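You operate a simulated robot arm through the tools that you are given. There is no shell and no other tool. Be economical: measure what you need, move in short steps, check, and stop when the job is done.

The job below is to be done with a simulated robot arm. You get a single attempt, and the scene is never put back.

JOB
Roll the pastry to about the 15 cm ring with the rolling pin and cover it to rest.
Fine: lay the pin back; the dish lid goes over the pastry.

It is judged by the outcome, as a careful person would: the job done as asked, and still so three seconds after it is handed in. It fails if anything else is knocked over, pushed out of place, dropped, spilled or broken. Lids that push on must go on centred and level and be pressed home; caps that screw on are set level and turned clockwise until they are tight.

ROBOT AND FRAMES
A 6-joint arm with a two-finger parallel gripper, fixed in place. Base frame: the origin is at the foot of the arm, x ahead of it, y to its left, z up. Units: mm, rad, N and s.
With the tool pointing down near the work surface it reaches from about 460 to 880 mm from the base axis. Its first joint turns from -2.007 to 2.007 rad. Payload 4.2 kg.
Tool frame: the origin (TCP) lies between the finger pads and is the grasp point; the fingertips stand 23 mm ahead of it; z points along the fingers, y is the line along which they close. Largest opening 94 mm; finger width 38, thickness 10; the body of the gripper, 54 by 96 mm, starts 39 mm behind the TCP.
Orientation is told as [roll, pitch, yaw] about the base's x, y, z axes, in that order, counted from this pose: with the fingers straight down and closing along the base's y, the tool's x points along the base's -x, its y along +y and its z along -z.

CONTROLS
- The arm moves only by the tool nudge_tool. Its argument "series" is a list of rows, each an object (a shift or turn left out is 0, a gripper value left out holds the last) with "dp": the shift along the base's x, y, z in units of 20 mm (1.0 is 20 mm), a list of three; "turn": the turn, a rotation vector about the base's x, y, z in units of 6 degrees (1.0 is 6 degrees), a list of three. In form: [{"dp": [x, y, z], "turn": [wx, wy, wz]}, ...]. A call has 1 to 12 rows; each row shifts and turns the commanded pose from where the row before left it. "gripper" is the opening, from 0 (shut) to 1 (fully open), set as the call begins (left out, the last holds). A call with a number of a shift or a turn outside -1 to 1 is refused whole. Each row takes 0.2 s and may step no farther than 50 mm and 0.15 rad from the row before; otherwise, or with a gripper value out of range, the whole call is refused. Where a pose cannot be reached the arm comes as near as it can. A force on the tool above 90 N (or 10 N above the force at the start of the call, whichever is more), or a blocked arm, ends the call early, and 0.2 s more pass. The fingers move at their own pace (about 108 mm/s each) and stop on an object; they squeeze with about 30 N. The grip force told is the motor's: it shows also when the fingers shut on nothing. Time passes only in rows, and 0.2 s behind the last, so rows that do not move let the fingers close. It gives the time, the measured TCP pose, the force on the tool (base axes), the opening and the grip force at its end, in the units of the frame above (readings bear some noise).
- Cameras (640 x 400 px; columns grow to the right, rows downward): "scene" is fixed at [219.4, -501.1, 1475.3]; the picture's right is [0.59, -0.81, 0.00], its down [-0.55, -0.40, -0.73] and it looks along [0.59, 0.43, -0.69] (base axes); focal length 347 px, centre (320, 200). "wrist" rides on the gripper at [-39, 0, -44] in the tool frame; the picture's right is [0.00, -1.00, 0.00], its down [0.97, 0.00, -0.24] and it looks along [0.24, 0.00, 0.97] (tool axes); focal length 218 px, centre (320, 200). There is no depth. A picture from a camera that has moved, and an enlarged one, comes with that camera's place and axes in the base frame and with its lens.
- capture(camera): a new picture of that camera. The clock stands still meanwhile.
- move_column(by): slides the trunk up (or, below 0, down) by that many mm; the arm rides with it, the base frame stays. It gives what a move gives, with no picture.
- close_up(camera, box): a new picture of the part [left, top, right, bottom] of that camera's present view, enlarged. The clock stands still meanwhile.
- finish_job(): hands the job in; it is judged then, once.

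Go step by step. Nothing tells you positions but the pictures and the camera data: compare them with the known pose of the tool, close in by small moves and look again before you grip or let go. The budget is 120 turns and 84 pictures, counting those below and the enlarged ones. Unless the task says otherwise, let go and move clear before handing in, and close with one line.

The tools are called after "Call:" by a JSON object that holds its "name" and its "arguments". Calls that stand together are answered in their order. nudge_tool: Moves the arm, as the interface text tells. Its arguments: {"type":"object","properties":{"series":{"type":"array","items":{"type":"object","properties":{"dp":{"type":"array","items":{"type":"number"}},"turn":{"type":"array","items":{"type":"number"}}}}},"gripper":{"type":"number"}},"required":["series"]} The other tools are called the same way: move_column (by) slides the trunk up or down; capture (camera) takes a picture; close_up (camera, box) takes an enlarged picture of a part of a camera's view; finish_job () hands the job in.

At the start:

```text
time: 0.0
tcp_pos: [479.5, 35.2, 1176.9]
orientation: [-0.002, -0.001, 0.001]
ft_force: [0.0, 0.5, -0.1]
width: 94.0
finger_force: 0.2
trunk travel left (down, up): [-825.0, 165.0]
```

scene: 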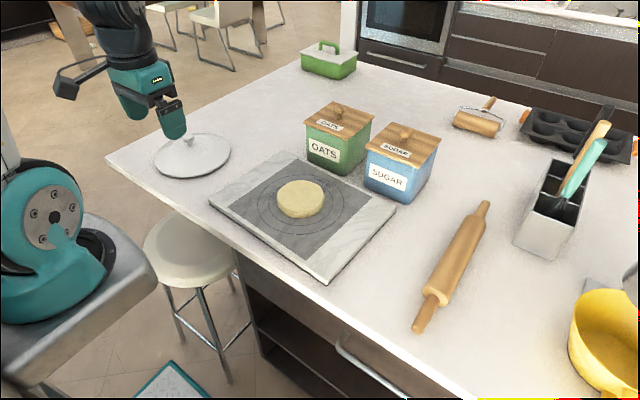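
wrist: 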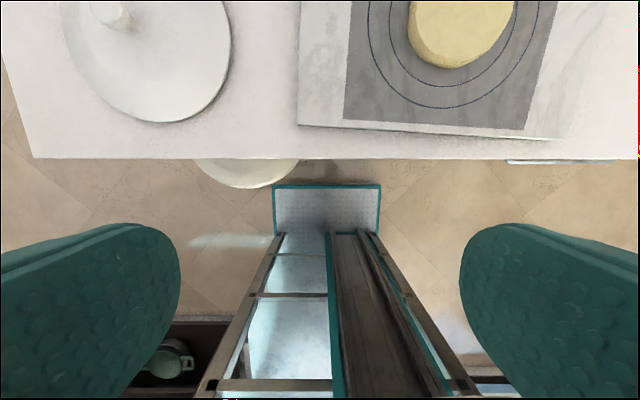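

I see the pastry on a ringed board, the dish lid with a knob on the left, and the long rolling pin on the right. I'll look closer at each before moving.

Call:
{"name": "close_up", "arguments": {"camera": "scene", "box": [200, 140, 400, 265]}}

Call:
{"name": "close_up", "arguments": {"camera": "scene", "box": [380, 190, 540, 340]}}

Call:
{"name": "close_up", "arguments": {"camera": "scene", "box": [130, 100, 260, 190]}}

```text
3.20 times, centred on (300, 202) of scene
camera zoom: at [219.4, -501.1, 1475.3], right [0.59, -0.81, 0.0], down [-0.55, -0.4, -0.73], along [0.59, 0.43, -0.69], focal length 1111 px, centre (384, 192)
```

zoom: 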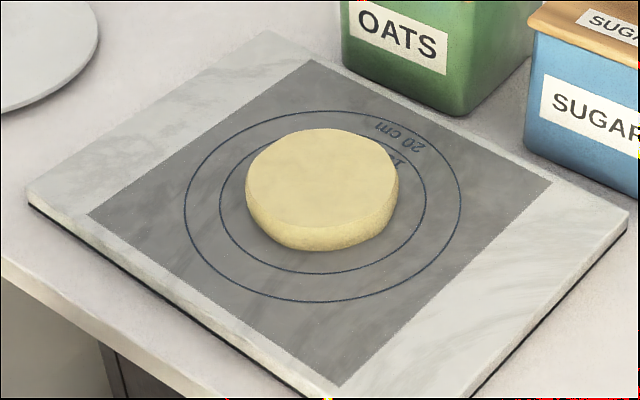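

```text
2.67 times, centred on (460, 265) of scene
camera zoom: at [219.4, -501.1, 1475.3], right [0.59, -0.81, 0.0], down [-0.55, -0.4, -0.73], along [0.59, 0.43, -0.69], focal length 926 px, centre (-53, 27)
```

zoom: 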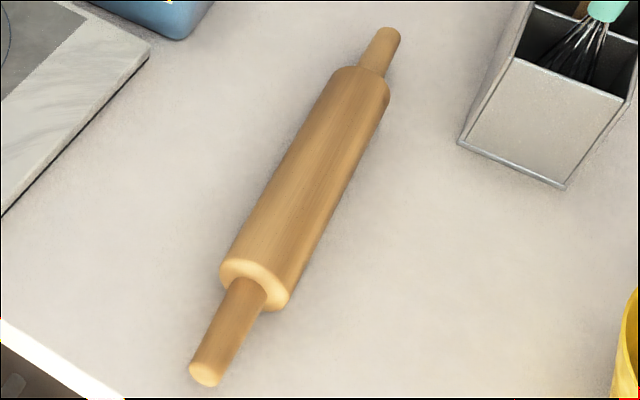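

```text
4.44 times, centred on (195, 145) of scene
camera zoom: at [219.4, -501.1, 1475.3], right [0.59, -0.81, 0.0], down [-0.55, -0.4, -0.73], along [0.59, 0.43, -0.69], focal length 1543 px, centre (876, 444)
```

zoom: 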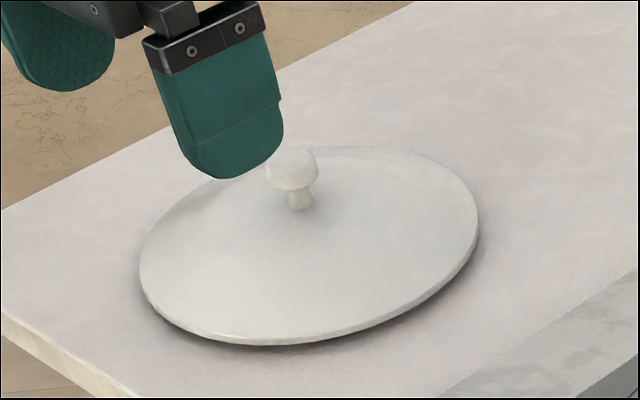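

The pin lies along x at about y=-470 (x 533–904, centre ~716), and the pastry and rings are centred near (658,-127). The canisters begin at x≈820, so the pin has to be turned along y for rolling. I'm moving above the pin first.

Call:
{"name": "nudge_tool", "arguments": {"series": [{"dp": [0.4, -0.97, 0]}, {"dp": [0.4, -0.97, 0]}, {"dp": [0.4, -0.97, 0]}, {"dp": [0.4, -0.97, 0]}, {"dp": [0.4, -0.97, 0]}, {"dp": [0.4, -0.97, 0]}, {"dp": [0.4, -0.97, 0]}, {"dp": [0.4, -0.97, 0]}, {"dp": [0.4, -0.97, 0]}, {"dp": [0.4, -0.97, 0]}, {"dp": [0.4, -0.97, 0]}, {"dp": [0.4, -0.97, 0]}], "gripper": 1}}

Call:
{"name": "nudge_tool", "arguments": {"series": [{"dp": [0.5, -0.97, -0.3]}, {"dp": [0.5, -0.97, -0.3]}, {"dp": [0.5, -0.97, -0.3]}, {"dp": [0.5, -0.97, -0.3]}, {"dp": [0.5, -0.97, -0.3]}, {"dp": [0.5, -0.97, -0.3]}, {"dp": [0.5, -0.97, -0.3]}, {"dp": [0.5, -0.97, -0.3]}, {"dp": [0.5, -0.97, -0.3]}, {"dp": [0.5, -0.97, -0.3]}, {"dp": [0.5, -0.97, -0.3]}, {"dp": [0.5, -0.97, -0.3]}]}}

Call:
{"name": "capture", "arguments": {"camera": "wrist"}}

```text
time: 2.6
tcp_pos: [574.8, -198.0, 1176.6]
orientation: [-0.001, 0.001, 0.002]
ft_force: [0.1, 0.5, 0.2]
width: 93.8
finger_force: 0.1
trunk travel left (down, up): [-825.0, 165.0]
```

```text
time: 5.2
tcp_pos: [694.6, -430.8, 1106.2]
orientation: [-0.001, -0.001, 0.002]
ft_force: [-0.5, 0.0, 0.1]
width: 94.2
finger_force: 0.0
trunk travel left (down, up): [-825.0, 165.0]
```

```text
78 pictures are left
camera wrist: at [733.9, -431.1, 1148.6], right [0.0, -1.0, 0.0], down [-0.97, 0.0, 0.24], along [-0.24, 0.0, -0.97], focal length 218 px, centre (320, 200)
```

wrist: 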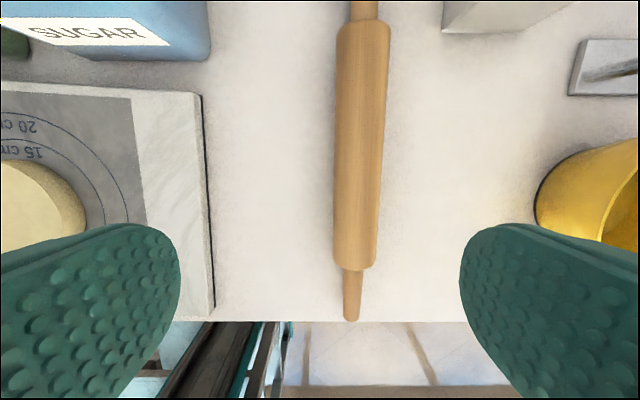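

The pin measures about 49 mm across, with its axis at y≈-472 and body centre at x≈718. I'm aligning over it and going down to z≈985 for a check.

Call:
{"name": "nudge_tool", "arguments": {"series": [{"dp": [0.4, -0.7, -0.5]}, {"dp": [0.4, -0.7, -0.5]}, {"dp": [0.35, -0.66, -0.5]}, {"dp": [0, 0, -0.9]}, {"dp": [0, 0, -0.9]}, {"dp": [0, 0, -0.9]}, {"dp": [0, 0, -0.9]}, {"dp": [0, 0, -0.9]}]}}

Call:
{"name": "capture", "arguments": {"camera": "wrist"}}

```text
time: 7.0
tcp_pos: [717.5, -473.6, 984.4]
orientation: [-0.003, -0.002, 0.003]
ft_force: [0.4, 0.4, 0.2]
width: 94.0
finger_force: 0.1
trunk travel left (down, up): [-825.0, 165.0]
```

```text
77 pictures are left
camera wrist: at [757.7, -472.0, 1028.2], right [0.0, -1.0, 0.0], down [-0.97, 0.0, 0.24], along [-0.24, 0.0, -0.97], focal length 218 px, centre (320, 200)
```

wrist: 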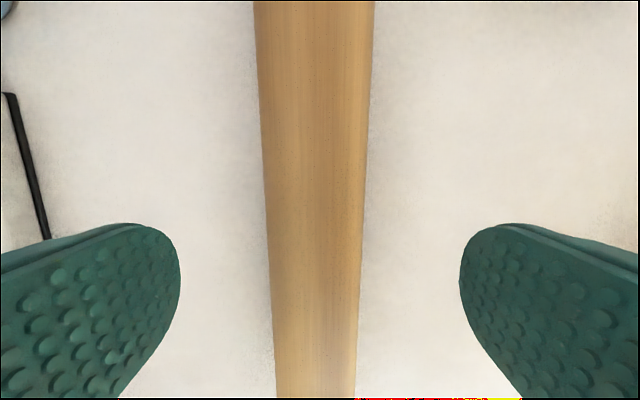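

The pin is centred between the fingers. Next I go down to z≈937 and grip it a little above its axis so the fingertips stay clear of the pastry.

Call:
{"name": "nudge_tool", "arguments": {"series": [{"dp": [0, 0.07, -0.8]}, {"dp": [0, 0.06, -0.8]}, {"dp": [0, 0, -0.75]}]}}

Call:
{"name": "nudge_tool", "arguments": {"series": [{}, {}, {}], "gripper": 0}}

Call:
{"name": "nudge_tool", "arguments": {"series": [{"dp": [0, 0, 0.5]}, {"dp": [0, 0, 0.8]}, {"dp": [0, 0, 0.8]}, {"dp": [0, 0, 0.8]}]}}

Call:
{"name": "capture", "arguments": {"camera": "scene"}}

```text
time: 7.8
tcp_pos: [717.9, -471.0, 936.0]
orientation: [0.0, -0.001, 0.003]
ft_force: [0.6, -0.4, -0.1]
width: 94.1
finger_force: 0.0
trunk travel left (down, up): [-825.0, 165.0]
```

```text
time: 8.6
tcp_pos: [717.6, -469.7, 936.4]
orientation: [-0.001, -0.001, 0.003]
ft_force: [-0.3, -0.3, 0.3]
width: 46.7
finger_force: 29.9
trunk travel left (down, up): [-825.0, 165.0]
```

```text
time: 9.6
tcp_pos: [720.1, -469.5, 995.9]
orientation: [0.001, 0.0, 0.002]
ft_force: [1.1, -0.2, -3.9]
width: 46.7
finger_force: 30.0
trunk travel left (down, up): [-825.0, 165.0]
```

```text
76 pictures are left
```

scene: 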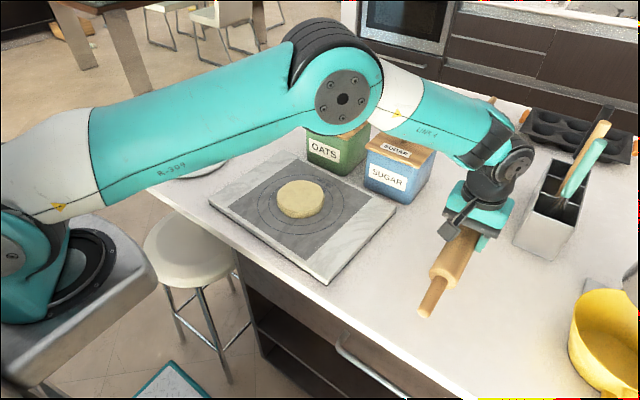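

I have the pin (46.7 mm across, so its bottom is about 36 mm below the TCP). I'm lifting it away and turning it -90° so it lies along y, clear of the canisters and the utensil box.

Call:
{"name": "nudge_tool", "arguments": {"series": [{"dp": [-0.9, 0.2, 0.9]}, {"dp": [-0.9, 0.2, 0.9]}, {"dp": [-0.9, 0.2, 0.9]}, {"dp": [-0.6, 0.7, 0.9], "turn": [0, 0, -1]}, {"dp": [-0.4, 0.8, 0.9], "turn": [0, 0, -1]}, {"dp": [-0.2, 0.9, 0.9], "turn": [0, 0, -1]}, {"dp": [0, 0.9, 0.5], "turn": [0, 0, -1]}, {"dp": [0, 0.9, 0], "turn": [0, 0, -1]}, {"dp": [0, 0.9, 0], "turn": [0, 0, -1]}, {"dp": [0, 0.9, 0], "turn": [0, 0, -1]}, {"dp": [0, 0.9, 0], "turn": [0, 0, -1]}, {"dp": [0, 0.9, 0], "turn": [0, 0, -1]}]}}

Call:
{"name": "nudge_tool", "arguments": {"series": [{"dp": [0, 1, 0], "turn": [0, 0, -1]}, {"dp": [0, 1, 0], "turn": [0, 0, -1]}, {"dp": [0, 1, 0], "turn": [0, 0, -1]}, {"dp": [0, 1, 0], "turn": [0, 0, -1]}, {"dp": [0, 1, 0], "turn": [0, 0, -1]}, {"dp": [0, 1, 0], "turn": [0, 0, -1]}, {"dp": [0, 1, 0]}, {"dp": [0, 0.5, 0]}]}}

Call:
{"name": "capture", "arguments": {"camera": "wrist"}}

Call:
{"name": "capture", "arguments": {"camera": "scene"}}

```text
time: 12.2
tcp_pos: [640.1, -301.7, 1113.9]
orientation: [-0.003, -0.002, -0.943]
ft_force: [-0.8, -0.1, -3.7]
width: 46.6
finger_force: 30.1
trunk travel left (down, up): [-825.0, 165.0]
```

```text
time: 14.0
tcp_pos: [640.1, -152.1, 1114.9]
orientation: [-0.001, -0.001, -1.572]
ft_force: [-0.6, -1.6, -4.6]
width: 46.8
finger_force: 29.9
trunk travel left (down, up): [-825.0, 165.0]
```

```text
75 pictures are left
camera wrist: at [640.2, -190.1, 1157.7], right [-1.0, 0.0, 0.0], down [0.0, 0.97, 0.24], along [0.0, 0.24, -0.97], focal length 218 px, centre (320, 200)
```

wrist: 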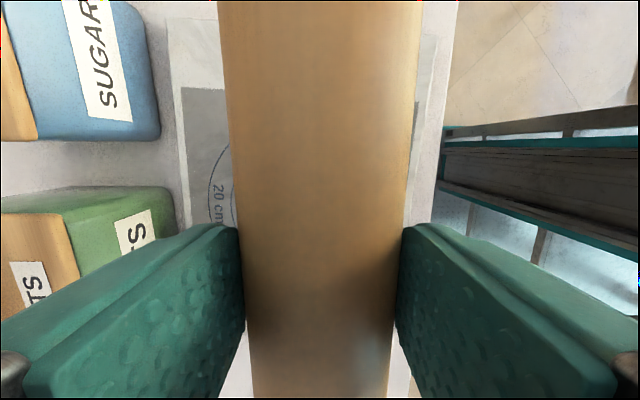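

```text
74 pictures are left
```

scene: 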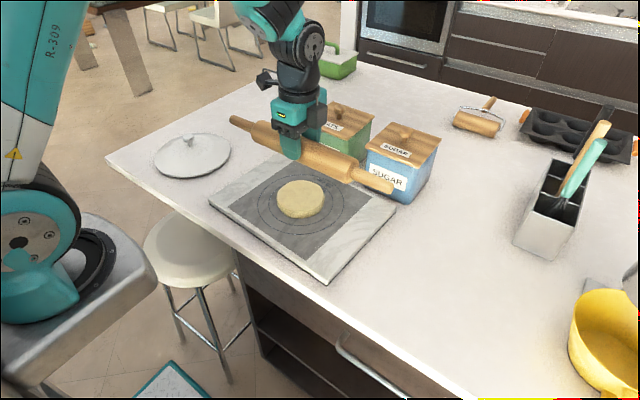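

The rings and pastry are both centred near (665,-121), with the board top at z≈915 and the pastry top at about 935. I'm centring the pin over it and lowering to just above.

Call:
{"name": "nudge_tool", "arguments": {"series": [{"dp": [0.4, 0.5, -0.5]}, {"dp": [0.4, 0.5, -0.5]}, {"dp": [0.4, 0.5, -0.7]}, {"dp": [0, 0, -0.9]}, {"dp": [0, 0, -0.9]}, {"dp": [0, 0, -0.9]}, {"dp": [0, 0, -0.9]}, {"dp": [0, 0, -0.9]}]}}

Call:
{"name": "capture", "arguments": {"camera": "scene"}}

```text
time: 15.8
tcp_pos: [665.3, -122.3, 990.2]
orientation: [0.0, 0.0, -1.569]
ft_force: [0.8, -0.1, -3.6]
width: 46.6
finger_force: 30.2
trunk travel left (down, up): [-825.0, 165.0]
```

```text
73 pictures are left
```

scene: 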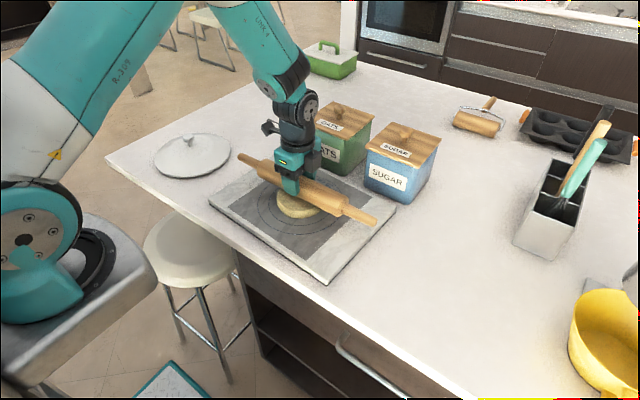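

The pin is over the middle of the pastry. I'm lowering it in small steps to find contact.

Call:
{"name": "nudge_tool", "arguments": {"series": [{"dp": [0, 0, -0.25]}, {"dp": [0, 0, -0.25]}, {"dp": [0, 0, -0.2]}]}}

Call:
{"name": "nudge_tool", "arguments": {"series": [{"dp": [0, 0, -0.15]}, {"dp": [0, 0, -0.1]}]}}

Call:
{"name": "close_up", "arguments": {"camera": "scene", "box": [200, 140, 400, 265]}}

```text
time: 16.6
tcp_pos: [663.4, -120.7, 978.4]
orientation: [0.001, -0.002, -1.569]
ft_force: [-6.3, -1.3, 24.2]
width: 46.1
finger_force: 30.0
trunk travel left (down, up): [-825.0, 165.0]
```

```text
time: 17.2
tcp_pos: [663.4, -121.3, 970.9]
orientation: [0.0, -0.002, -1.568]
ft_force: [-2.2, -1.7, 22.6]
width: 46.2
finger_force: 30.3
trunk travel left (down, up): [-825.0, 165.0]
```

```text
3.20 times, centred on (300, 202) of scene
camera zoom: at [219.4, -501.1, 1475.3], right [0.59, -0.81, 0.0], down [-0.55, -0.4, -0.73], along [0.59, 0.43, -0.69], focal length 1111 px, centre (384, 192)
```

zoom: 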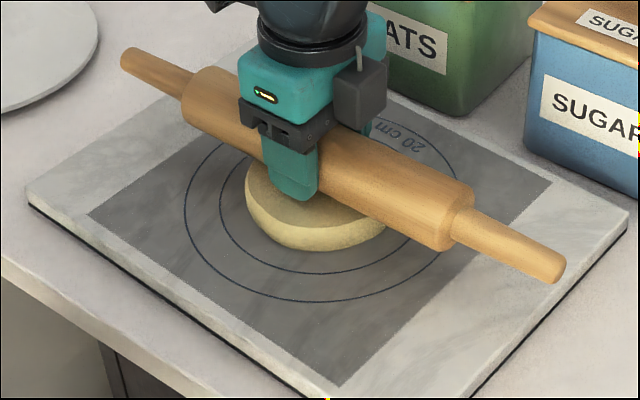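

Contact was near z=980, and the arm then sank at a steady ~26 N. I'm checking whether the pastry yielded or the pin slid up in the grip.

Call:
{"name": "capture", "arguments": {"camera": "wrist"}}

```text
71 pictures are left
camera wrist: at [664.4, -159.9, 1014.9], right [-1.0, 0.0, 0.0], down [0.0, 0.97, 0.24], along [0.0, 0.24, -0.97], focal length 218 px, centre (320, 200)
```

wrist: 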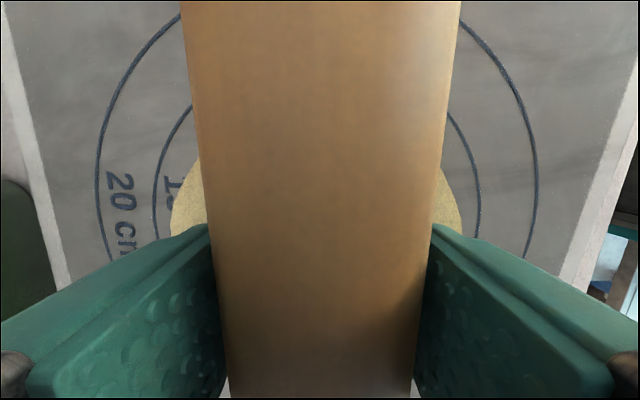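

The pin slid up about 10 mm in the grip, so friction gives way at roughly 26 N. I'll try light rolling strokes at just under that force and see whether the pastry responds.

Call:
{"name": "nudge_tool", "arguments": {"series": [{"dp": [0.5, 0, 0]}, {"dp": [0.5, 0, 0]}, {"dp": [0.5, 0, 0]}, {"dp": [-0.5, 0, 0]}, {"dp": [-0.5, 0, 0]}, {"dp": [-0.5, 0, 0]}, {"dp": [-0.5, 0, 0]}, {"dp": [-0.5, 0, 0]}, {"dp": [-0.5, 0, 0]}, {"dp": [0.5, 0, 0]}, {"dp": [0.5, 0, 0]}, {"dp": [0.5, 0, 0]}]}}

Call:
{"name": "close_up", "arguments": {"camera": "scene", "box": [200, 140, 400, 265]}}

Call:
{"name": "capture", "arguments": {"camera": "wrist"}}

```text
time: 19.8
tcp_pos: [664.2, -120.8, 971.2]
orientation: [-0.003, -0.001, -1.568]
ft_force: [0.3, -0.1, -3.6]
width: 46.3
finger_force: 30.2
trunk travel left (down, up): [-825.0, 165.0]
```

```text
3.20 times, centred on (300, 202) of scene
camera zoom: at [219.4, -501.1, 1475.3], right [0.59, -0.81, 0.0], down [-0.55, -0.4, -0.73], along [0.59, 0.43, -0.69], focal length 1111 px, centre (384, 192)
```

zoom: 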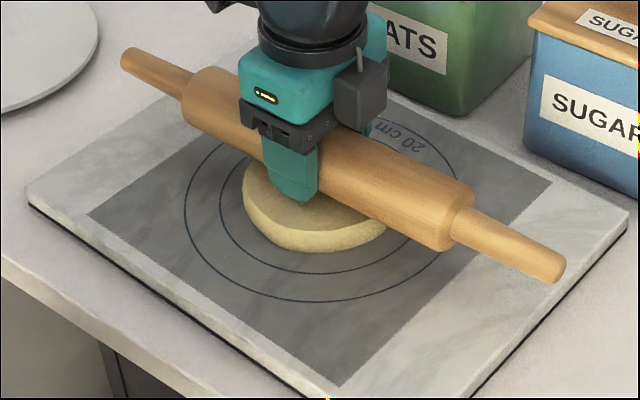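

```text
69 pictures are left
camera wrist: at [664.6, -159.9, 1014.1], right [-1.0, 0.0, 0.0], down [0.0, 0.97, 0.24], along [0.0, 0.24, -0.97], focal length 218 px, centre (320, 200)
```

wrist: 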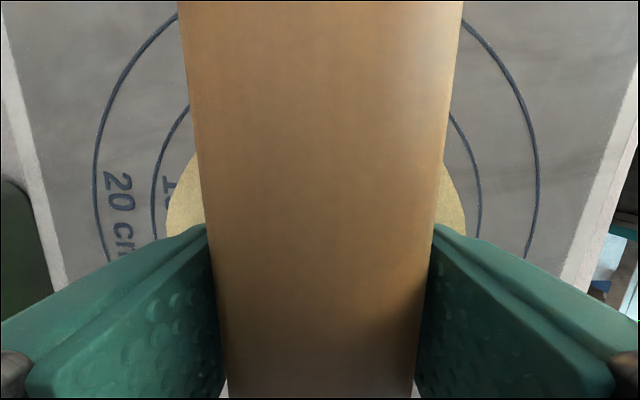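

Rolling works: the pastry widened a little and the load went away. First I'll re-seat the pin by pressing lightly, opening slightly so it stays caged, rising 12 mm and gripping again, so the fingertips stay above the dough.

Call:
{"name": "nudge_tool", "arguments": {"series": [{"dp": [0, 0, -0.05]}, {"dp": [0, 0, -0.05]}]}}

Call:
{"name": "nudge_tool", "arguments": {"series": [{}, {"dp": [0, 0, 0.35]}, {"dp": [0, 0, 0.35]}], "gripper": 0.54}}

Call:
{"name": "nudge_tool", "arguments": {"series": [{}], "gripper": 0}}

Call:
{"name": "capture", "arguments": {"camera": "wrist"}}

```text
time: 20.4
tcp_pos: [664.8, -120.8, 969.5]
orientation: [-0.001, 0.0, -1.568]
ft_force: [-1.3, -0.9, 0.1]
width: 46.3
finger_force: 30.3
trunk travel left (down, up): [-825.0, 165.0]
```

```text
time: 21.2
tcp_pos: [664.9, -121.7, 983.0]
orientation: [0.0, -0.002, -1.57]
ft_force: [-1.0, 0.1, -0.3]
width: 50.7
finger_force: 0.1
trunk travel left (down, up): [-825.0, 165.0]
```

```text
time: 21.6
tcp_pos: [663.8, -121.3, 982.3]
orientation: [-0.001, -0.002, -1.569]
ft_force: [1.8, -0.8, -0.3]
width: 45.9
finger_force: 29.5
trunk travel left (down, up): [-825.0, 165.0]
```

```text
68 pictures are left
camera wrist: at [664.7, -160.2, 1026.2], right [-1.0, 0.0, 0.0], down [0.0, 0.97, 0.24], along [0.0, 0.24, -0.97], focal length 218 px, centre (320, 200)
```

wrist: 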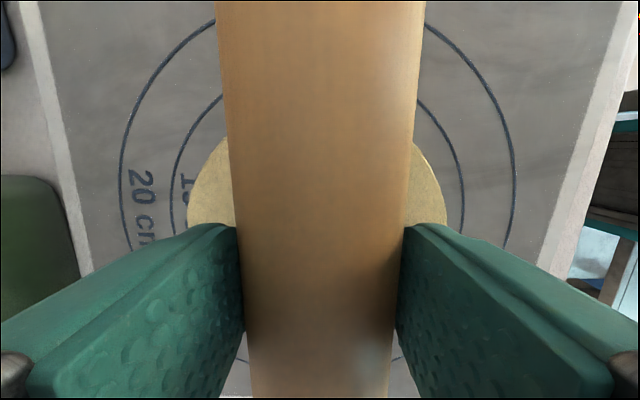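

The pin is seated as at the start, with its bottom about 36 mm below the TCP. Next come strokes along x, sinking gradually.

Call:
{"name": "nudge_tool", "arguments": {"series": [{"dp": [0, 0, -0.08]}, {"dp": [0.6, 0, 0]}, {"dp": [0.6, 0, 0]}, {"dp": [-0.6, 0, -0.08]}, {"dp": [-0.6, 0, 0]}, {"dp": [-0.6, 0, 0]}, {"dp": [-0.6, 0, 0]}, {"dp": [0.6, 0, -0.08]}, {"dp": [0.6, 0, 0]}, {"dp": [0.6, 0, 0]}, {"dp": [0.6, 0, 0]}, {"dp": [-0.6, 0, 0]}]}}

Call:
{"name": "nudge_tool", "arguments": {"series": [{"dp": [-0.6, 0, -0.08]}, {"dp": [-0.6, 0, 0]}, {"dp": [-0.6, 0, 0]}, {"dp": [0.6, 0, -0.08]}, {"dp": [0.6, 0, 0]}, {"dp": [0.6, 0, 0]}, {"dp": [0.6, 0, 0]}, {"dp": [-0.6, 0, 0]}, {"dp": [-0.6, 0, 0]}]}}

Call:
{"name": "close_up", "arguments": {"camera": "scene", "box": [200, 140, 400, 265]}}

Call:
{"name": "capture", "arguments": {"camera": "wrist"}}

```text
time: 24.2
tcp_pos: [676.1, -121.1, 976.9]
orientation: [0.001, -0.001, -1.569]
ft_force: [0.6, 0.9, 0.2]
width: 46.3
finger_force: 30.1
trunk travel left (down, up): [-825.0, 165.0]
```

```text
time: 26.2
tcp_pos: [663.6, -120.7, 974.1]
orientation: [-0.004, -0.002, -1.569]
ft_force: [0.1, 1.5, 1.1]
width: 46.0
finger_force: 29.9
trunk travel left (down, up): [-825.0, 165.0]
```

```text
3.20 times, centred on (300, 202) of scene
camera zoom: at [219.4, -501.1, 1475.3], right [0.59, -0.81, 0.0], down [-0.55, -0.4, -0.73], along [0.59, 0.43, -0.69], focal length 1111 px, centre (384, 192)
```

zoom: 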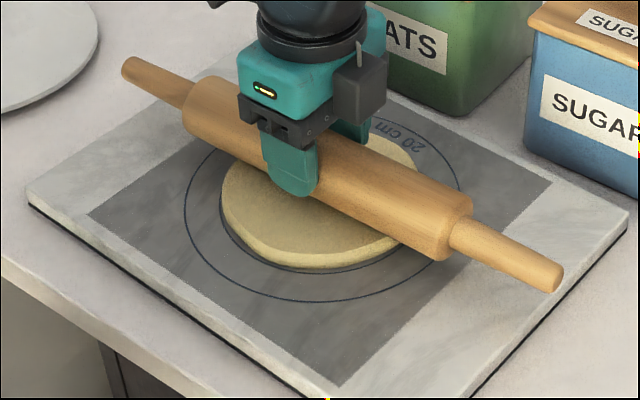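

```text
66 pictures are left
camera wrist: at [664.5, -159.5, 1018.1], right [-1.0, 0.0, 0.0], down [0.0, 0.97, 0.24], along [0.0, 0.24, -0.97], focal length 218 px, centre (320, 200)
```

wrist: 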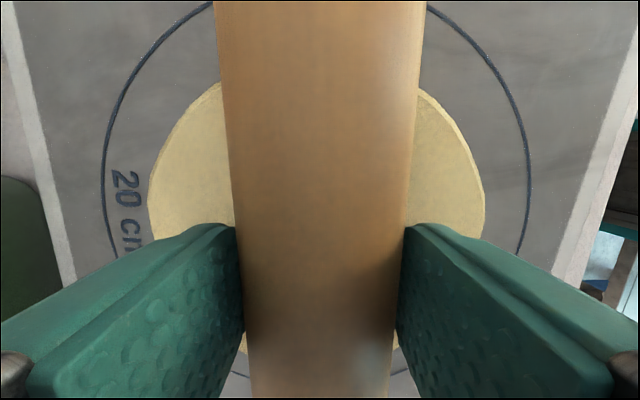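

The pastry grew quickly and is now close to the 15 cm ring. I'm lifting straight up and moving the pin aside to inspect it.

Call:
{"name": "nudge_tool", "arguments": {"series": [{"dp": [0, 0, 0.5]}, {"dp": [0, 0, 1]}, {"dp": [0, 0, 1]}, {"dp": [0, 0, 1]}, {"dp": [0, 0, 1]}, {"dp": [0, 0, 1]}, {"dp": [0, 0, 1]}, {"dp": [-0.5, 0, 1]}, {"dp": [-0.5, 0, 1]}]}}

Call:
{"name": "close_up", "arguments": {"camera": "scene", "box": [200, 140, 400, 265]}}

Call:
{"name": "capture", "arguments": {"camera": "wrist"}}

```text
time: 28.2
tcp_pos: [643.5, -121.6, 1144.9]
orientation: [-0.002, -0.002, -1.569]
ft_force: [0.5, -0.1, -4.8]
width: 45.8
finger_force: 29.9
trunk travel left (down, up): [-825.0, 165.0]
```

```text
3.20 times, centred on (300, 202) of scene
camera zoom: at [219.4, -501.1, 1475.3], right [0.59, -0.81, 0.0], down [-0.55, -0.4, -0.73], along [0.59, 0.43, -0.69], focal length 1111 px, centre (384, 192)
```

zoom: 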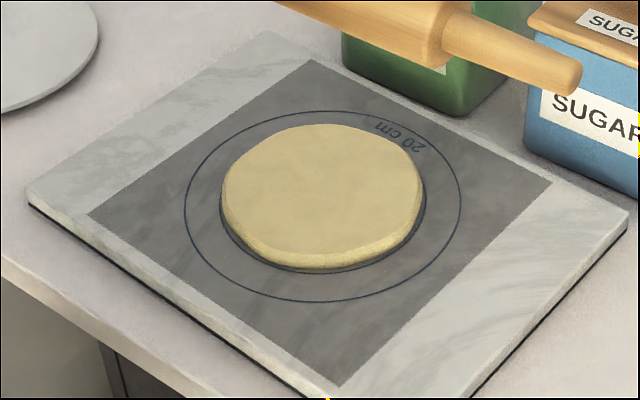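

```text
64 pictures are left
camera wrist: at [645.1, -159.8, 1188.8], right [-1.0, 0.0, 0.0], down [0.0, 0.97, 0.24], along [0.0, 0.24, -0.97], focal length 218 px, centre (320, 200)
```

wrist: 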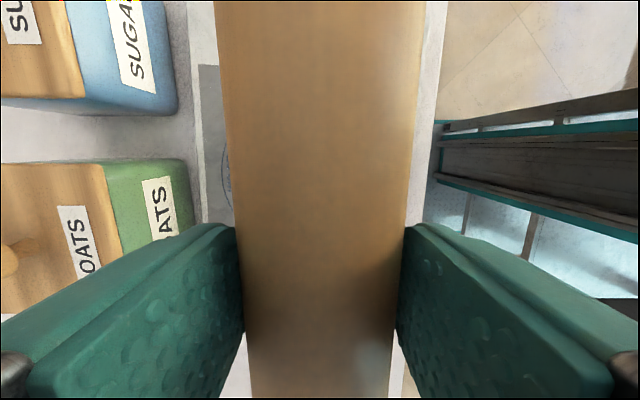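

The pastry is round and about 14.5 cm, just inside the ring. One more light pass about 1 mm lower should bring it onto the ring.

Call:
{"name": "nudge_tool", "arguments": {"series": [{"dp": [0.5, 0, -1]}, {"dp": [0.5, 0, -1]}, {"dp": [0, 0, -1]}, {"dp": [0, 0, -1]}, {"dp": [0, 0, -1]}, {"dp": [0, 0, -1]}, {"dp": [0, 0, -1]}, {"dp": [0, 0, -1]}]}}

Call:
{"name": "nudge_tool", "arguments": {"series": [{"dp": [0, 0, -0.3]}, {"dp": [0, 0, -0.26]}, {"dp": [0.6, 0, 0]}, {"dp": [0.6, 0, 0]}, {"dp": [-0.6, 0, 0]}, {"dp": [-0.6, 0, 0]}, {"dp": [-0.6, 0, 0]}, {"dp": [-0.6, 0, 0]}, {"dp": [0.6, 0, 0]}, {"dp": [0.6, 0, 0]}]}}

Call:
{"name": "nudge_tool", "arguments": {"series": [{"dp": [0, 0, 0.5]}, {"dp": [0, 0, 1]}, {"dp": [0, 0, 1]}, {"dp": [0, 0, 1]}, {"dp": [0, 0, 1]}, {"dp": [0, 0, 1]}, {"dp": [0, 0, 1]}, {"dp": [-0.5, 0, 1]}, {"dp": [-0.5, 0, 1]}]}}

Call:
{"name": "close_up", "arguments": {"camera": "scene", "box": [200, 140, 400, 265]}}

```text
time: 30.0
tcp_pos: [665.2, -121.7, 984.9]
orientation: [-0.003, -0.001, -1.569]
ft_force: [0.1, 0.6, -3.8]
width: 46.0
finger_force: 30.2
trunk travel left (down, up): [-825.0, 165.0]
```

```text
time: 32.2
tcp_pos: [664.1, -121.5, 973.5]
orientation: [-0.001, 0.0, -1.57]
ft_force: [0.5, 0.6, -3.6]
width: 46.3
finger_force: 30.1
trunk travel left (down, up): [-825.0, 165.0]
```

```text
time: 34.2
tcp_pos: [645.0, -121.9, 1142.1]
orientation: [0.0, 0.0, -1.568]
ft_force: [0.4, 0.3, -4.5]
width: 45.9
finger_force: 29.8
trunk travel left (down, up): [-825.0, 165.0]
```

```text
3.20 times, centred on (300, 202) of scene
camera zoom: at [219.4, -501.1, 1475.3], right [0.59, -0.81, 0.0], down [-0.55, -0.4, -0.73], along [0.59, 0.43, -0.69], focal length 1111 px, centre (384, 192)
```

zoom: 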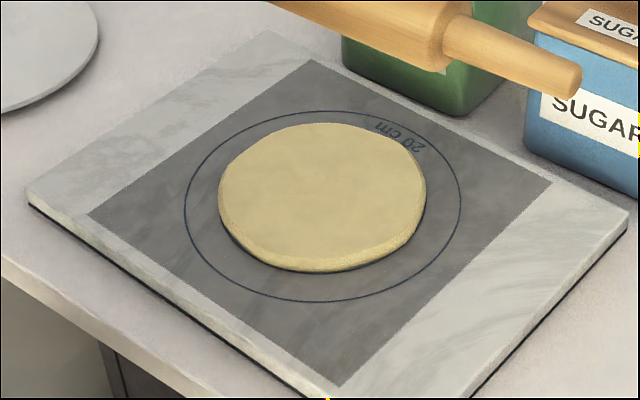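

The pastry is now right at the 15 cm ring and round. I'm taking the pin back along the same path in reverse.

Call:
{"name": "nudge_tool", "arguments": {"series": [{"dp": [0, -0.9, 0]}, {"dp": [0, -0.9, 0]}, {"dp": [0, -0.9, 0]}, {"dp": [0, -0.9, 0]}, {"dp": [0, -0.9, 0], "turn": [0, 0, 1]}, {"dp": [0, -0.9, 0], "turn": [0, 0, 1]}, {"dp": [0, -0.9, 0], "turn": [0, 0, 1]}, {"dp": [0, -0.9, 0], "turn": [0, 0, 1]}, {"dp": [0, -0.9, 0], "turn": [0, 0, 1]}, {"dp": [0, -0.9, 0], "turn": [0, 0, 1]}]}}

Call:
{"name": "nudge_tool", "arguments": {"series": [{"dp": [0, -0.9, 0], "turn": [0, 0, 1]}, {"dp": [0, -0.9, 0], "turn": [0, 0, 1]}, {"dp": [0, -0.9, 0], "turn": [0, 0, 1]}, {"dp": [0, -0.9, 0], "turn": [0, 0, 1]}, {"dp": [0, -0.9, 0], "turn": [0, 0, 1]}, {"dp": [0, -0.9, -0.5], "turn": [0, 0, 1]}, {"dp": [0.2, -0.9, -0.9], "turn": [0, 0, 1]}, {"dp": [0.4, -0.8, -0.9], "turn": [0, 0, 1]}, {"dp": [0.5, -0.7, -0.9], "turn": [0, 0, 1]}, {"dp": [0.85, -0.2, -0.9]}, {"dp": [0.85, -0.2, -0.9]}, {"dp": [0.85, -0.2, -0.9]}]}}

Call:
{"name": "capture", "arguments": {"camera": "scene"}}

Call:
{"name": "capture", "arguments": {"camera": "wrist"}}

```text
time: 36.4
tcp_pos: [645.2, -301.9, 1143.0]
orientation: [-0.003, -0.001, -0.939]
ft_force: [0.4, 0.7, -4.9]
width: 45.9
finger_force: 30.0
trunk travel left (down, up): [-825.0, 165.0]
```

```text
time: 39.0
tcp_pos: [715.0, -469.7, 1024.8]
orientation: [-0.001, -0.001, 0.004]
ft_force: [-0.4, 0.4, -4.0]
width: 46.3
finger_force: 29.7
trunk travel left (down, up): [-825.0, 165.0]
```

```text
62 pictures are left
```

scene: 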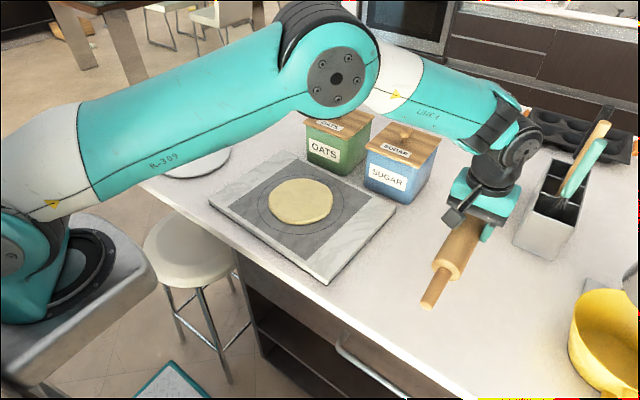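

```text
61 pictures are left
camera wrist: at [755.9, -469.0, 1068.9], right [0.0, -1.0, 0.0], down [-0.97, 0.0, 0.24], along [-0.24, 0.0, -0.97], focal length 218 px, centre (320, 200)
```

wrist: 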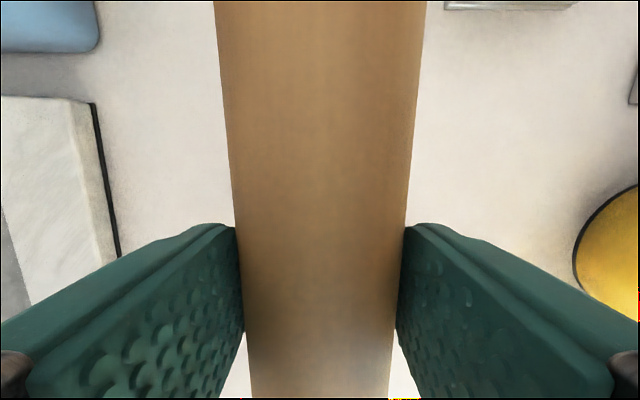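

The pin is back above its place. I'm lowering it to just above the table, then feeling for contact.

Call:
{"name": "nudge_tool", "arguments": {"series": [{"dp": [0.12, 0, -0.9]}, {"dp": [0, 0, -0.9]}, {"dp": [0, 0, -0.9]}, {"dp": [0, 0, -0.8]}, {"dp": [0, 0, -0.6]}]}}

Call:
{"name": "nudge_tool", "arguments": {"series": [{"dp": [0, 0, -0.08]}, {"dp": [0, 0, -0.07]}]}}

```text
time: 40.2
tcp_pos: [719.5, -470.5, 942.9]
orientation: [-0.001, -0.002, 0.001]
ft_force: [-0.3, -0.3, -3.8]
width: 46.3
finger_force: 30.3
trunk travel left (down, up): [-825.0, 165.0]
```

```text
time: 40.8
tcp_pos: [720.0, -469.6, 943.0]
orientation: [-0.002, -0.002, 0.002]
ft_force: [-2.4, 1.4, 6.1]
width: 45.8
finger_force: 30.0
trunk travel left (down, up): [-825.0, 165.0]
```

The table is felt at z≈943. I'm releasing slowly and rising straight up.

Call:
{"name": "nudge_tool", "arguments": {"series": [{}, {}], "gripper": 0.56}}

Call:
{"name": "nudge_tool", "arguments": {"series": [{}, {}, {}], "gripper": 1}}

Call:
{"name": "nudge_tool", "arguments": {"series": [{"dp": [0, 0, 0.4]}, {"dp": [0, 0, 0.8]}, {"dp": [0, 0, 1]}, {"dp": [0, 0, 1]}, {"dp": [0, 0, 1]}, {"dp": [0, 0, 1]}, {"dp": [0, 0, 1]}, {"dp": [0, 0, 1]}, {"dp": [0, 0, 1]}]}}

Call:
{"name": "capture", "arguments": {"camera": "wrist"}}

```text
time: 41.4
tcp_pos: [719.5, -469.4, 940.4]
orientation: [-0.002, -0.002, 0.002]
ft_force: [0.2, 0.0, 0.3]
width: 52.5
finger_force: 0.0
trunk travel left (down, up): [-825.0, 165.0]
```

```text
time: 42.2
tcp_pos: [720.3, -469.7, 940.0]
orientation: [-0.003, -0.001, 0.001]
ft_force: [-0.3, 0.0, 0.1]
width: 93.8
finger_force: 0.0
trunk travel left (down, up): [-825.0, 165.0]
```

```text
time: 44.2
tcp_pos: [718.3, -470.2, 1105.3]
orientation: [-0.001, 0.0, 0.001]
ft_force: [0.8, 0.4, 0.1]
width: 93.8
finger_force: 0.0
trunk travel left (down, up): [-825.0, 165.0]
```

```text
60 pictures are left
camera wrist: at [758.5, -469.0, 1148.6], right [0.0, -1.0, 0.0], down [-0.97, 0.0, 0.24], along [-0.24, 0.0, -0.97], focal length 218 px, centre (320, 200)
```

wrist: 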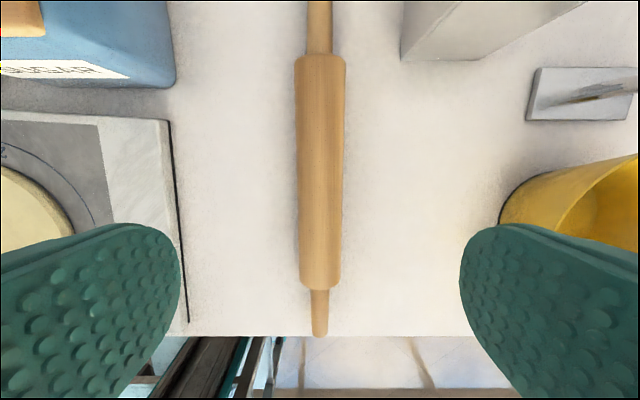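

The pin is lying back in its place. Now I move over to the lid's knob, which I take to be near (640,230).

Call:
{"name": "nudge_tool", "arguments": {"series": [{"dp": [-0.3, 1, 0.2]}, {"dp": [-0.3, 1, 0.2]}, {"dp": [-0.3, 1, 0.2]}, {"dp": [-0.3, 1, 0.2]}, {"dp": [-0.3, 1, 0.2]}, {"dp": [-0.3, 1, 0.2]}, {"dp": [-0.3, 1, 0.2]}, {"dp": [-0.3, 1, 0.2]}, {"dp": [-0.3, 1, 0.2]}, {"dp": [-0.3, 1, 0.2]}, {"dp": [-0.3, 1, 0]}, {"dp": [-0.3, 1, 0]}]}}

Call:
{"name": "nudge_tool", "arguments": {"series": [{"dp": [0, 1, 0]}, {"dp": [0, 1, 0]}, {"dp": [0, 1, 0]}, {"dp": [0, 1, 0]}, {"dp": [0, 1, 0]}, {"dp": [0, 1, 0]}, {"dp": [0, 1, 0]}, {"dp": [0, 1, 0]}, {"dp": [0, 1, 0]}, {"dp": [0, 1, 0]}, {"dp": [0, 1, 0]}, {"dp": [0, 1, 0]}]}}

Call:
{"name": "capture", "arguments": {"camera": "wrist"}}

Call:
{"name": "nudge_tool", "arguments": {"series": [{"dp": [0, 1, 0]}, {"dp": [0, 1, 0]}, {"dp": [0, 1, 0]}, {"dp": [0, 1, 0]}, {"dp": [0, 1, 0]}, {"dp": [0, 1, 0]}, {"dp": [0, 1, 0]}, {"dp": [0, 1, 0]}, {"dp": [0, 1, 0]}, {"dp": [0, 1, 0]}, {"dp": [0, 1, 0]}]}}

Call:
{"name": "capture", "arguments": {"camera": "wrist"}}

Call:
{"name": "capture", "arguments": {"camera": "scene"}}

```text
time: 46.8
tcp_pos: [647.1, -229.7, 1145.1]
orientation: [-0.002, -0.001, 0.003]
ft_force: [-0.3, 0.0, 0.1]
width: 94.0
finger_force: 0.1
trunk travel left (down, up): [-825.0, 165.0]
```

```text
time: 49.4
tcp_pos: [647.5, 10.1, 1145.0]
orientation: [-0.002, -0.003, 0.002]
ft_force: [0.0, -0.7, 0.4]
width: 94.2
finger_force: 0.0
trunk travel left (down, up): [-825.0, 165.0]
```

```text
59 pictures are left
camera wrist: at [687.2, 10.9, 1188.8], right [0.0, -1.0, 0.0], down [-0.97, 0.0, 0.24], along [-0.24, 0.0, -0.97], focal length 218 px, centre (320, 200)
```

wrist: 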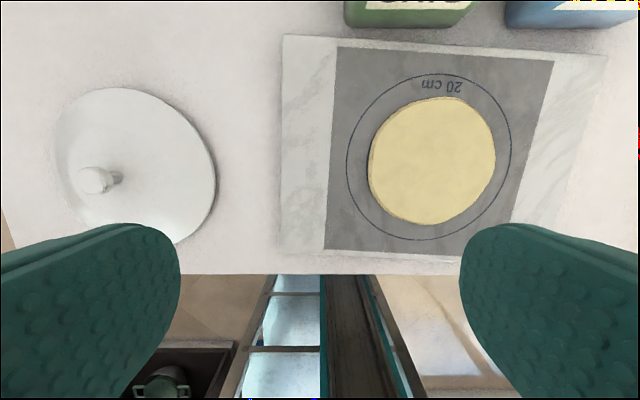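

```text
time: 51.8
tcp_pos: [647.7, 231.5, 1144.3]
orientation: [-0.002, -0.001, 0.003]
ft_force: [0.8, -0.8, 0.2]
width: 94.1
finger_force: 0.1
trunk travel left (down, up): [-825.0, 165.0]
```

```text
58 pictures are left
camera wrist: at [687.2, 231.0, 1188.5], right [0.0, -1.0, 0.0], down [-0.97, 0.0, 0.24], along [-0.24, 0.0, -0.97], focal length 218 px, centre (320, 200)
```

wrist: 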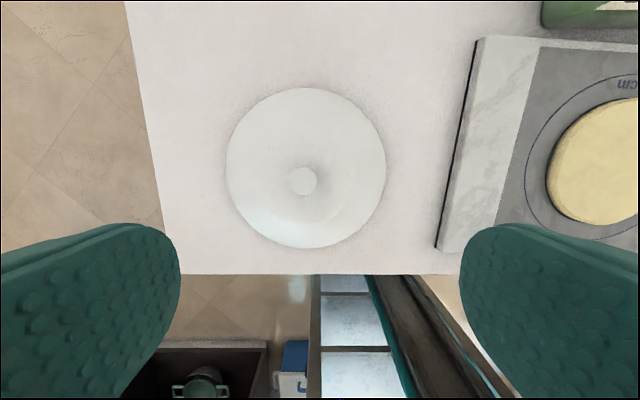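

```text
57 pictures are left
```

scene: 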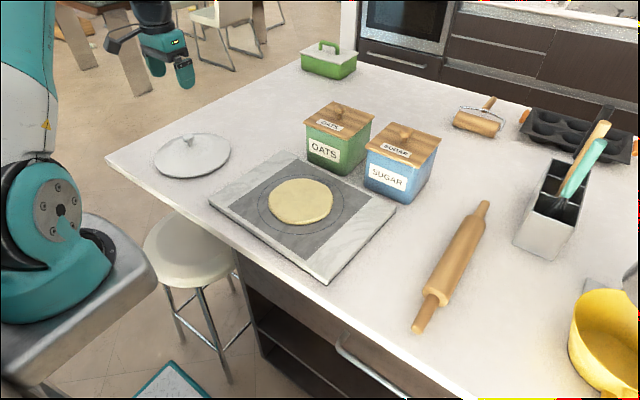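

The lid is about 205 mm across and centred at (651,249), with the top of its knob at z≈958. The rings and pastry measure at (666,-122). I'm moving over the knob and partly down.

Call:
{"name": "nudge_tool", "arguments": {"series": [{"dp": [0.05, 0.45, -0.9]}, {"dp": [0.05, 0.45, -0.9]}, {"dp": [0.05, 0, -0.9]}, {"dp": [0, 0, -0.9]}, {"dp": [0, 0, -0.9]}, {"dp": [0, 0, -0.9]}, {"dp": [0, 0, -0.9]}], "gripper": 0.7}}

Call:
{"name": "capture", "arguments": {"camera": "wrist"}}

Call:
{"name": "close_up", "arguments": {"camera": "scene", "box": [130, 90, 260, 190]}}

```text
time: 53.4
tcp_pos: [650.3, 248.0, 1017.5]
orientation: [-0.003, -0.003, 0.002]
ft_force: [-0.9, -0.6, 0.2]
width: 65.7
finger_force: 0.1
trunk travel left (down, up): [-825.0, 165.0]
```

```text
56 pictures are left
camera wrist: at [689.4, 248.6, 1061.8], right [0.0, -1.0, 0.0], down [-0.97, 0.0, 0.24], along [-0.24, 0.0, -0.97], focal length 218 px, centre (320, 200)
```

wrist: 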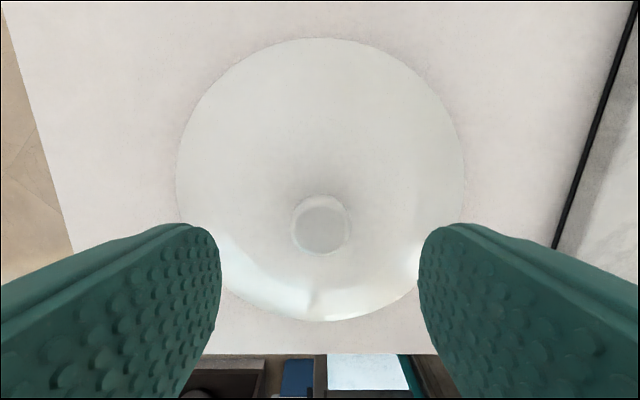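

```text
4.00 times, centred on (195, 140) of scene
camera zoom: at [219.4, -501.1, 1475.3], right [0.59, -0.81, 0.0], down [-0.55, -0.4, -0.73], along [0.59, 0.43, -0.69], focal length 1388 px, centre (820, 440)
```

zoom: 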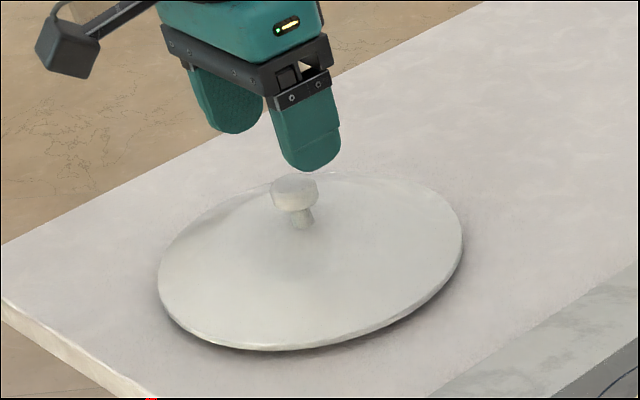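

The knob is centred between the fingers, 27 mm across with its top at z≈960. I'm going down to z≈954 and gripping it.

Call:
{"name": "nudge_tool", "arguments": {"series": [{"dp": [0, 0, -0.9]}, {"dp": [0, 0, -0.9]}, {"dp": [0, 0, -0.9]}, {"dp": [0, 0, -0.45]}]}}

Call:
{"name": "nudge_tool", "arguments": {"series": [{}, {}, {}], "gripper": 0}}

Call:
{"name": "close_up", "arguments": {"camera": "scene", "box": [130, 90, 260, 190]}}

```text
time: 54.4
tcp_pos: [650.0, 249.0, 959.3]
orientation: [0.0, -0.002, 0.001]
ft_force: [-1.1, -3.2, 16.6]
width: 67.0
finger_force: 1.3
trunk travel left (down, up): [-825.0, 165.0]
```

```text
time: 55.2
tcp_pos: [651.0, 250.1, 958.9]
orientation: [0.004, -0.007, 0.001]
ft_force: [4.9, 1.0, 40.0]
width: 29.0
finger_force: 30.2
trunk travel left (down, up): [-825.0, 165.0]
```

```text
4.00 times, centred on (195, 140) of scene
camera zoom: at [219.4, -501.1, 1475.3], right [0.59, -0.81, 0.0], down [-0.55, -0.4, -0.73], along [0.59, 0.43, -0.69], focal length 1388 px, centre (820, 440)
```

zoom: 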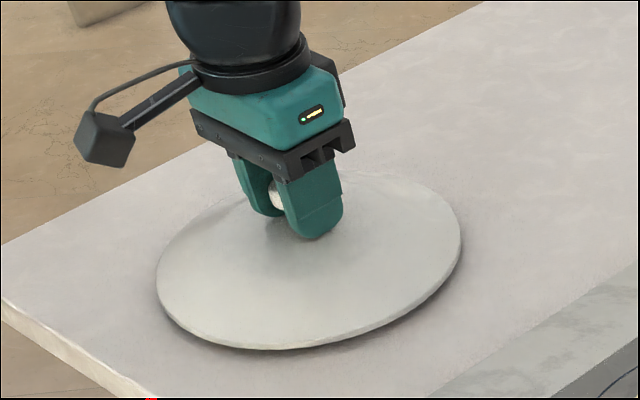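

The fingertips are touching the dome, but the knob is held at 29 mm. I'm lifting gently and checking that the lid hangs level.

Call:
{"name": "nudge_tool", "arguments": {"series": [{"dp": [0, 0, 0.3]}, {"dp": [0, 0, 0.3]}, {"dp": [0, 0, 0.5]}, {"dp": [0, 0, 0.8]}, {"dp": [0, 0, 0.8]}]}}

Call:
{"name": "close_up", "arguments": {"camera": "scene", "box": [130, 70, 260, 190]}}

Call:
{"name": "capture", "arguments": {"camera": "wrist"}}

```text
time: 56.4
tcp_pos: [648.7, 248.8, 1009.6]
orientation: [-0.001, 0.001, 0.002]
ft_force: [-0.8, -0.6, -2.1]
width: 28.9
finger_force: 29.8
trunk travel left (down, up): [-825.0, 165.0]
```

```text
3.33 times, centred on (195, 130) of scene
camera zoom: at [219.4, -501.1, 1475.3], right [0.59, -0.81, 0.0], down [-0.55, -0.4, -0.73], along [0.59, 0.43, -0.69], focal length 1157 px, centre (737, 433)
```

zoom: 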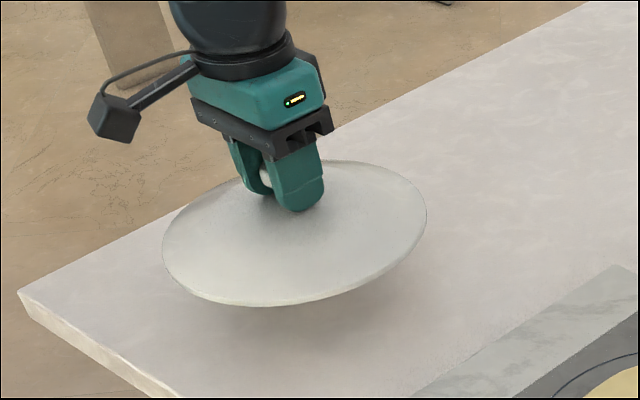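

```text
52 pictures are left
camera wrist: at [689.5, 249.0, 1053.1], right [0.0, -1.0, 0.0], down [-0.97, 0.0, 0.24], along [-0.24, 0.0, -0.97], focal length 218 px, centre (320, 200)
```

wrist: 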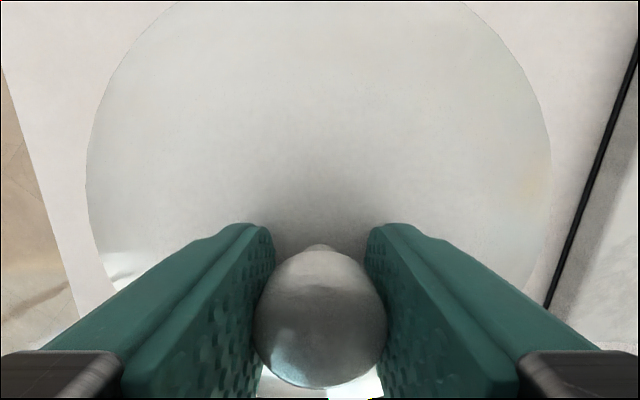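

The lid hangs level and is held well. I'm raising it and carrying it over the pastry to (666,-122).

Call:
{"name": "nudge_tool", "arguments": {"series": [{"dp": [0, 0, 0.6]}, {"dp": [0, -0.3, 0.8]}, {"dp": [0, -0.6, 0.8]}, {"dp": [0, -0.9, 0.6]}, {"dp": [0.1, -1, 0.5]}, {"dp": [0.1, -1, 0]}, {"dp": [0.1, -1, 0]}, {"dp": [0.1, -1, 0]}, {"dp": [0.1, -1, 0]}, {"dp": [0.1, -1, 0]}, {"dp": [0.1, -1, 0]}, {"dp": [0.1, -1, 0]}]}}

Call:
{"name": "nudge_tool", "arguments": {"series": [{"dp": [0, -1, 0]}, {"dp": [0, -1, 0]}, {"dp": [0, -1, 0]}, {"dp": [0, -1, 0]}, {"dp": [0, -1, 0]}, {"dp": [0, -1, 0]}, {"dp": [0, -1, 0]}, {"dp": [0, -0.8, 0]}, {"dp": [0, -0.5, 0]}, {"dp": [0, -0.4, 0]}, {}]}}

Call:
{"name": "capture", "arguments": {"camera": "scene"}}

Call:
{"name": "capture", "arguments": {"camera": "wrist"}}

```text
time: 59.0
tcp_pos: [666.1, 52.0, 1075.6]
orientation: [-0.002, -0.001, 0.002]
ft_force: [-0.3, 0.3, -3.0]
width: 29.2
finger_force: 30.3
trunk travel left (down, up): [-825.0, 165.0]
```

```text
time: 61.4
tcp_pos: [666.1, -121.2, 1075.5]
orientation: [-0.001, -0.003, 0.001]
ft_force: [-0.1, 0.0, -2.7]
width: 28.9
finger_force: 29.8
trunk travel left (down, up): [-825.0, 165.0]
```

```text
51 pictures are left
```

scene: 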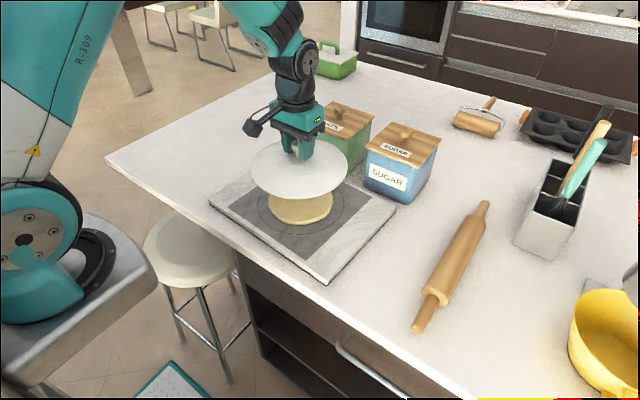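

```text
50 pictures are left
camera wrist: at [705.8, -121.1, 1119.6], right [0.0, -1.0, 0.0], down [-0.97, 0.0, 0.24], along [-0.24, 0.0, -0.97], focal length 218 px, centre (320, 200)
```

wrist: 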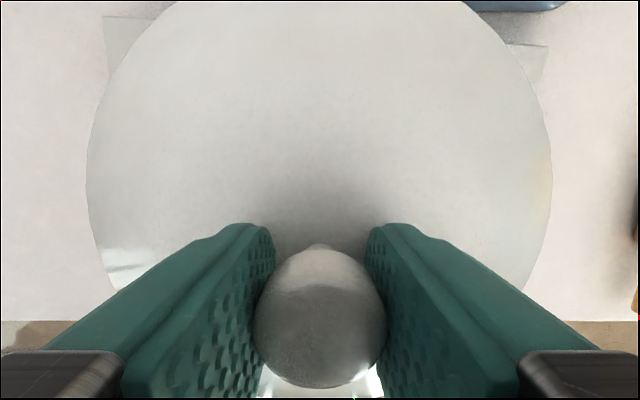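

The lid is over the centre of the pastry. I'm lowering it in stages and then feeling for the board.

Call:
{"name": "nudge_tool", "arguments": {"series": [{"dp": [0, 0, -0.9]}, {"dp": [0, 0, -0.9]}, {"dp": [0, 0, -0.9]}, {"dp": [0, 0, -0.9]}, {"dp": [0, 0, -0.5]}]}}

Call:
{"name": "close_up", "arguments": {"camera": "scene", "box": [200, 120, 400, 265]}}

```text
time: 62.6
tcp_pos: [666.6, -120.4, 992.8]
orientation: [0.0, -0.002, 0.001]
ft_force: [-0.2, -0.6, -2.8]
width: 28.9
finger_force: 30.2
trunk travel left (down, up): [-825.0, 165.0]
```

```text
2.76 times, centred on (300, 192) of scene
camera zoom: at [219.4, -501.1, 1475.3], right [0.59, -0.81, 0.0], down [-0.55, -0.4, -0.73], along [0.59, 0.43, -0.69], focal length 958 px, centre (375, 221)
```

zoom: 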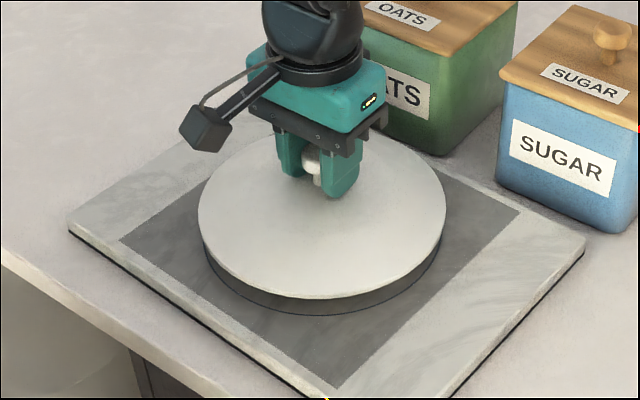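

The lid is level and concentric with the 20 cm ring. I'm continuing in small steps until it makes contact.

Call:
{"name": "nudge_tool", "arguments": {"series": [{"dp": [0, 0, -0.3]}, {"dp": [0, 0, -0.15]}]}}

Call:
{"name": "nudge_tool", "arguments": {"series": [{"dp": [0, 0, -0.1]}, {"dp": [0, 0, -0.1]}, {"dp": [0, 0, -0.1]}]}}

```text
time: 63.2
tcp_pos: [667.6, -122.2, 990.9]
orientation: [-0.002, -0.012, 0.002]
ft_force: [-9.4, 1.3, 77.9]
width: 29.1
finger_force: 29.7
trunk travel left (down, up): [-825.0, 165.0]
```

```text
time: 63.6
tcp_pos: [666.4, -121.4, 990.3]
orientation: [-0.002, -0.008, 0.003]
ft_force: [-19.8, 0.8, 55.4]
width: 29.1
finger_force: 30.5
trunk travel left (down, up): [-825.0, 165.0]
stopped in row 1: the force on the tool passed its limit (the readings are from after the stop); the commanded pose is now the measured one
```

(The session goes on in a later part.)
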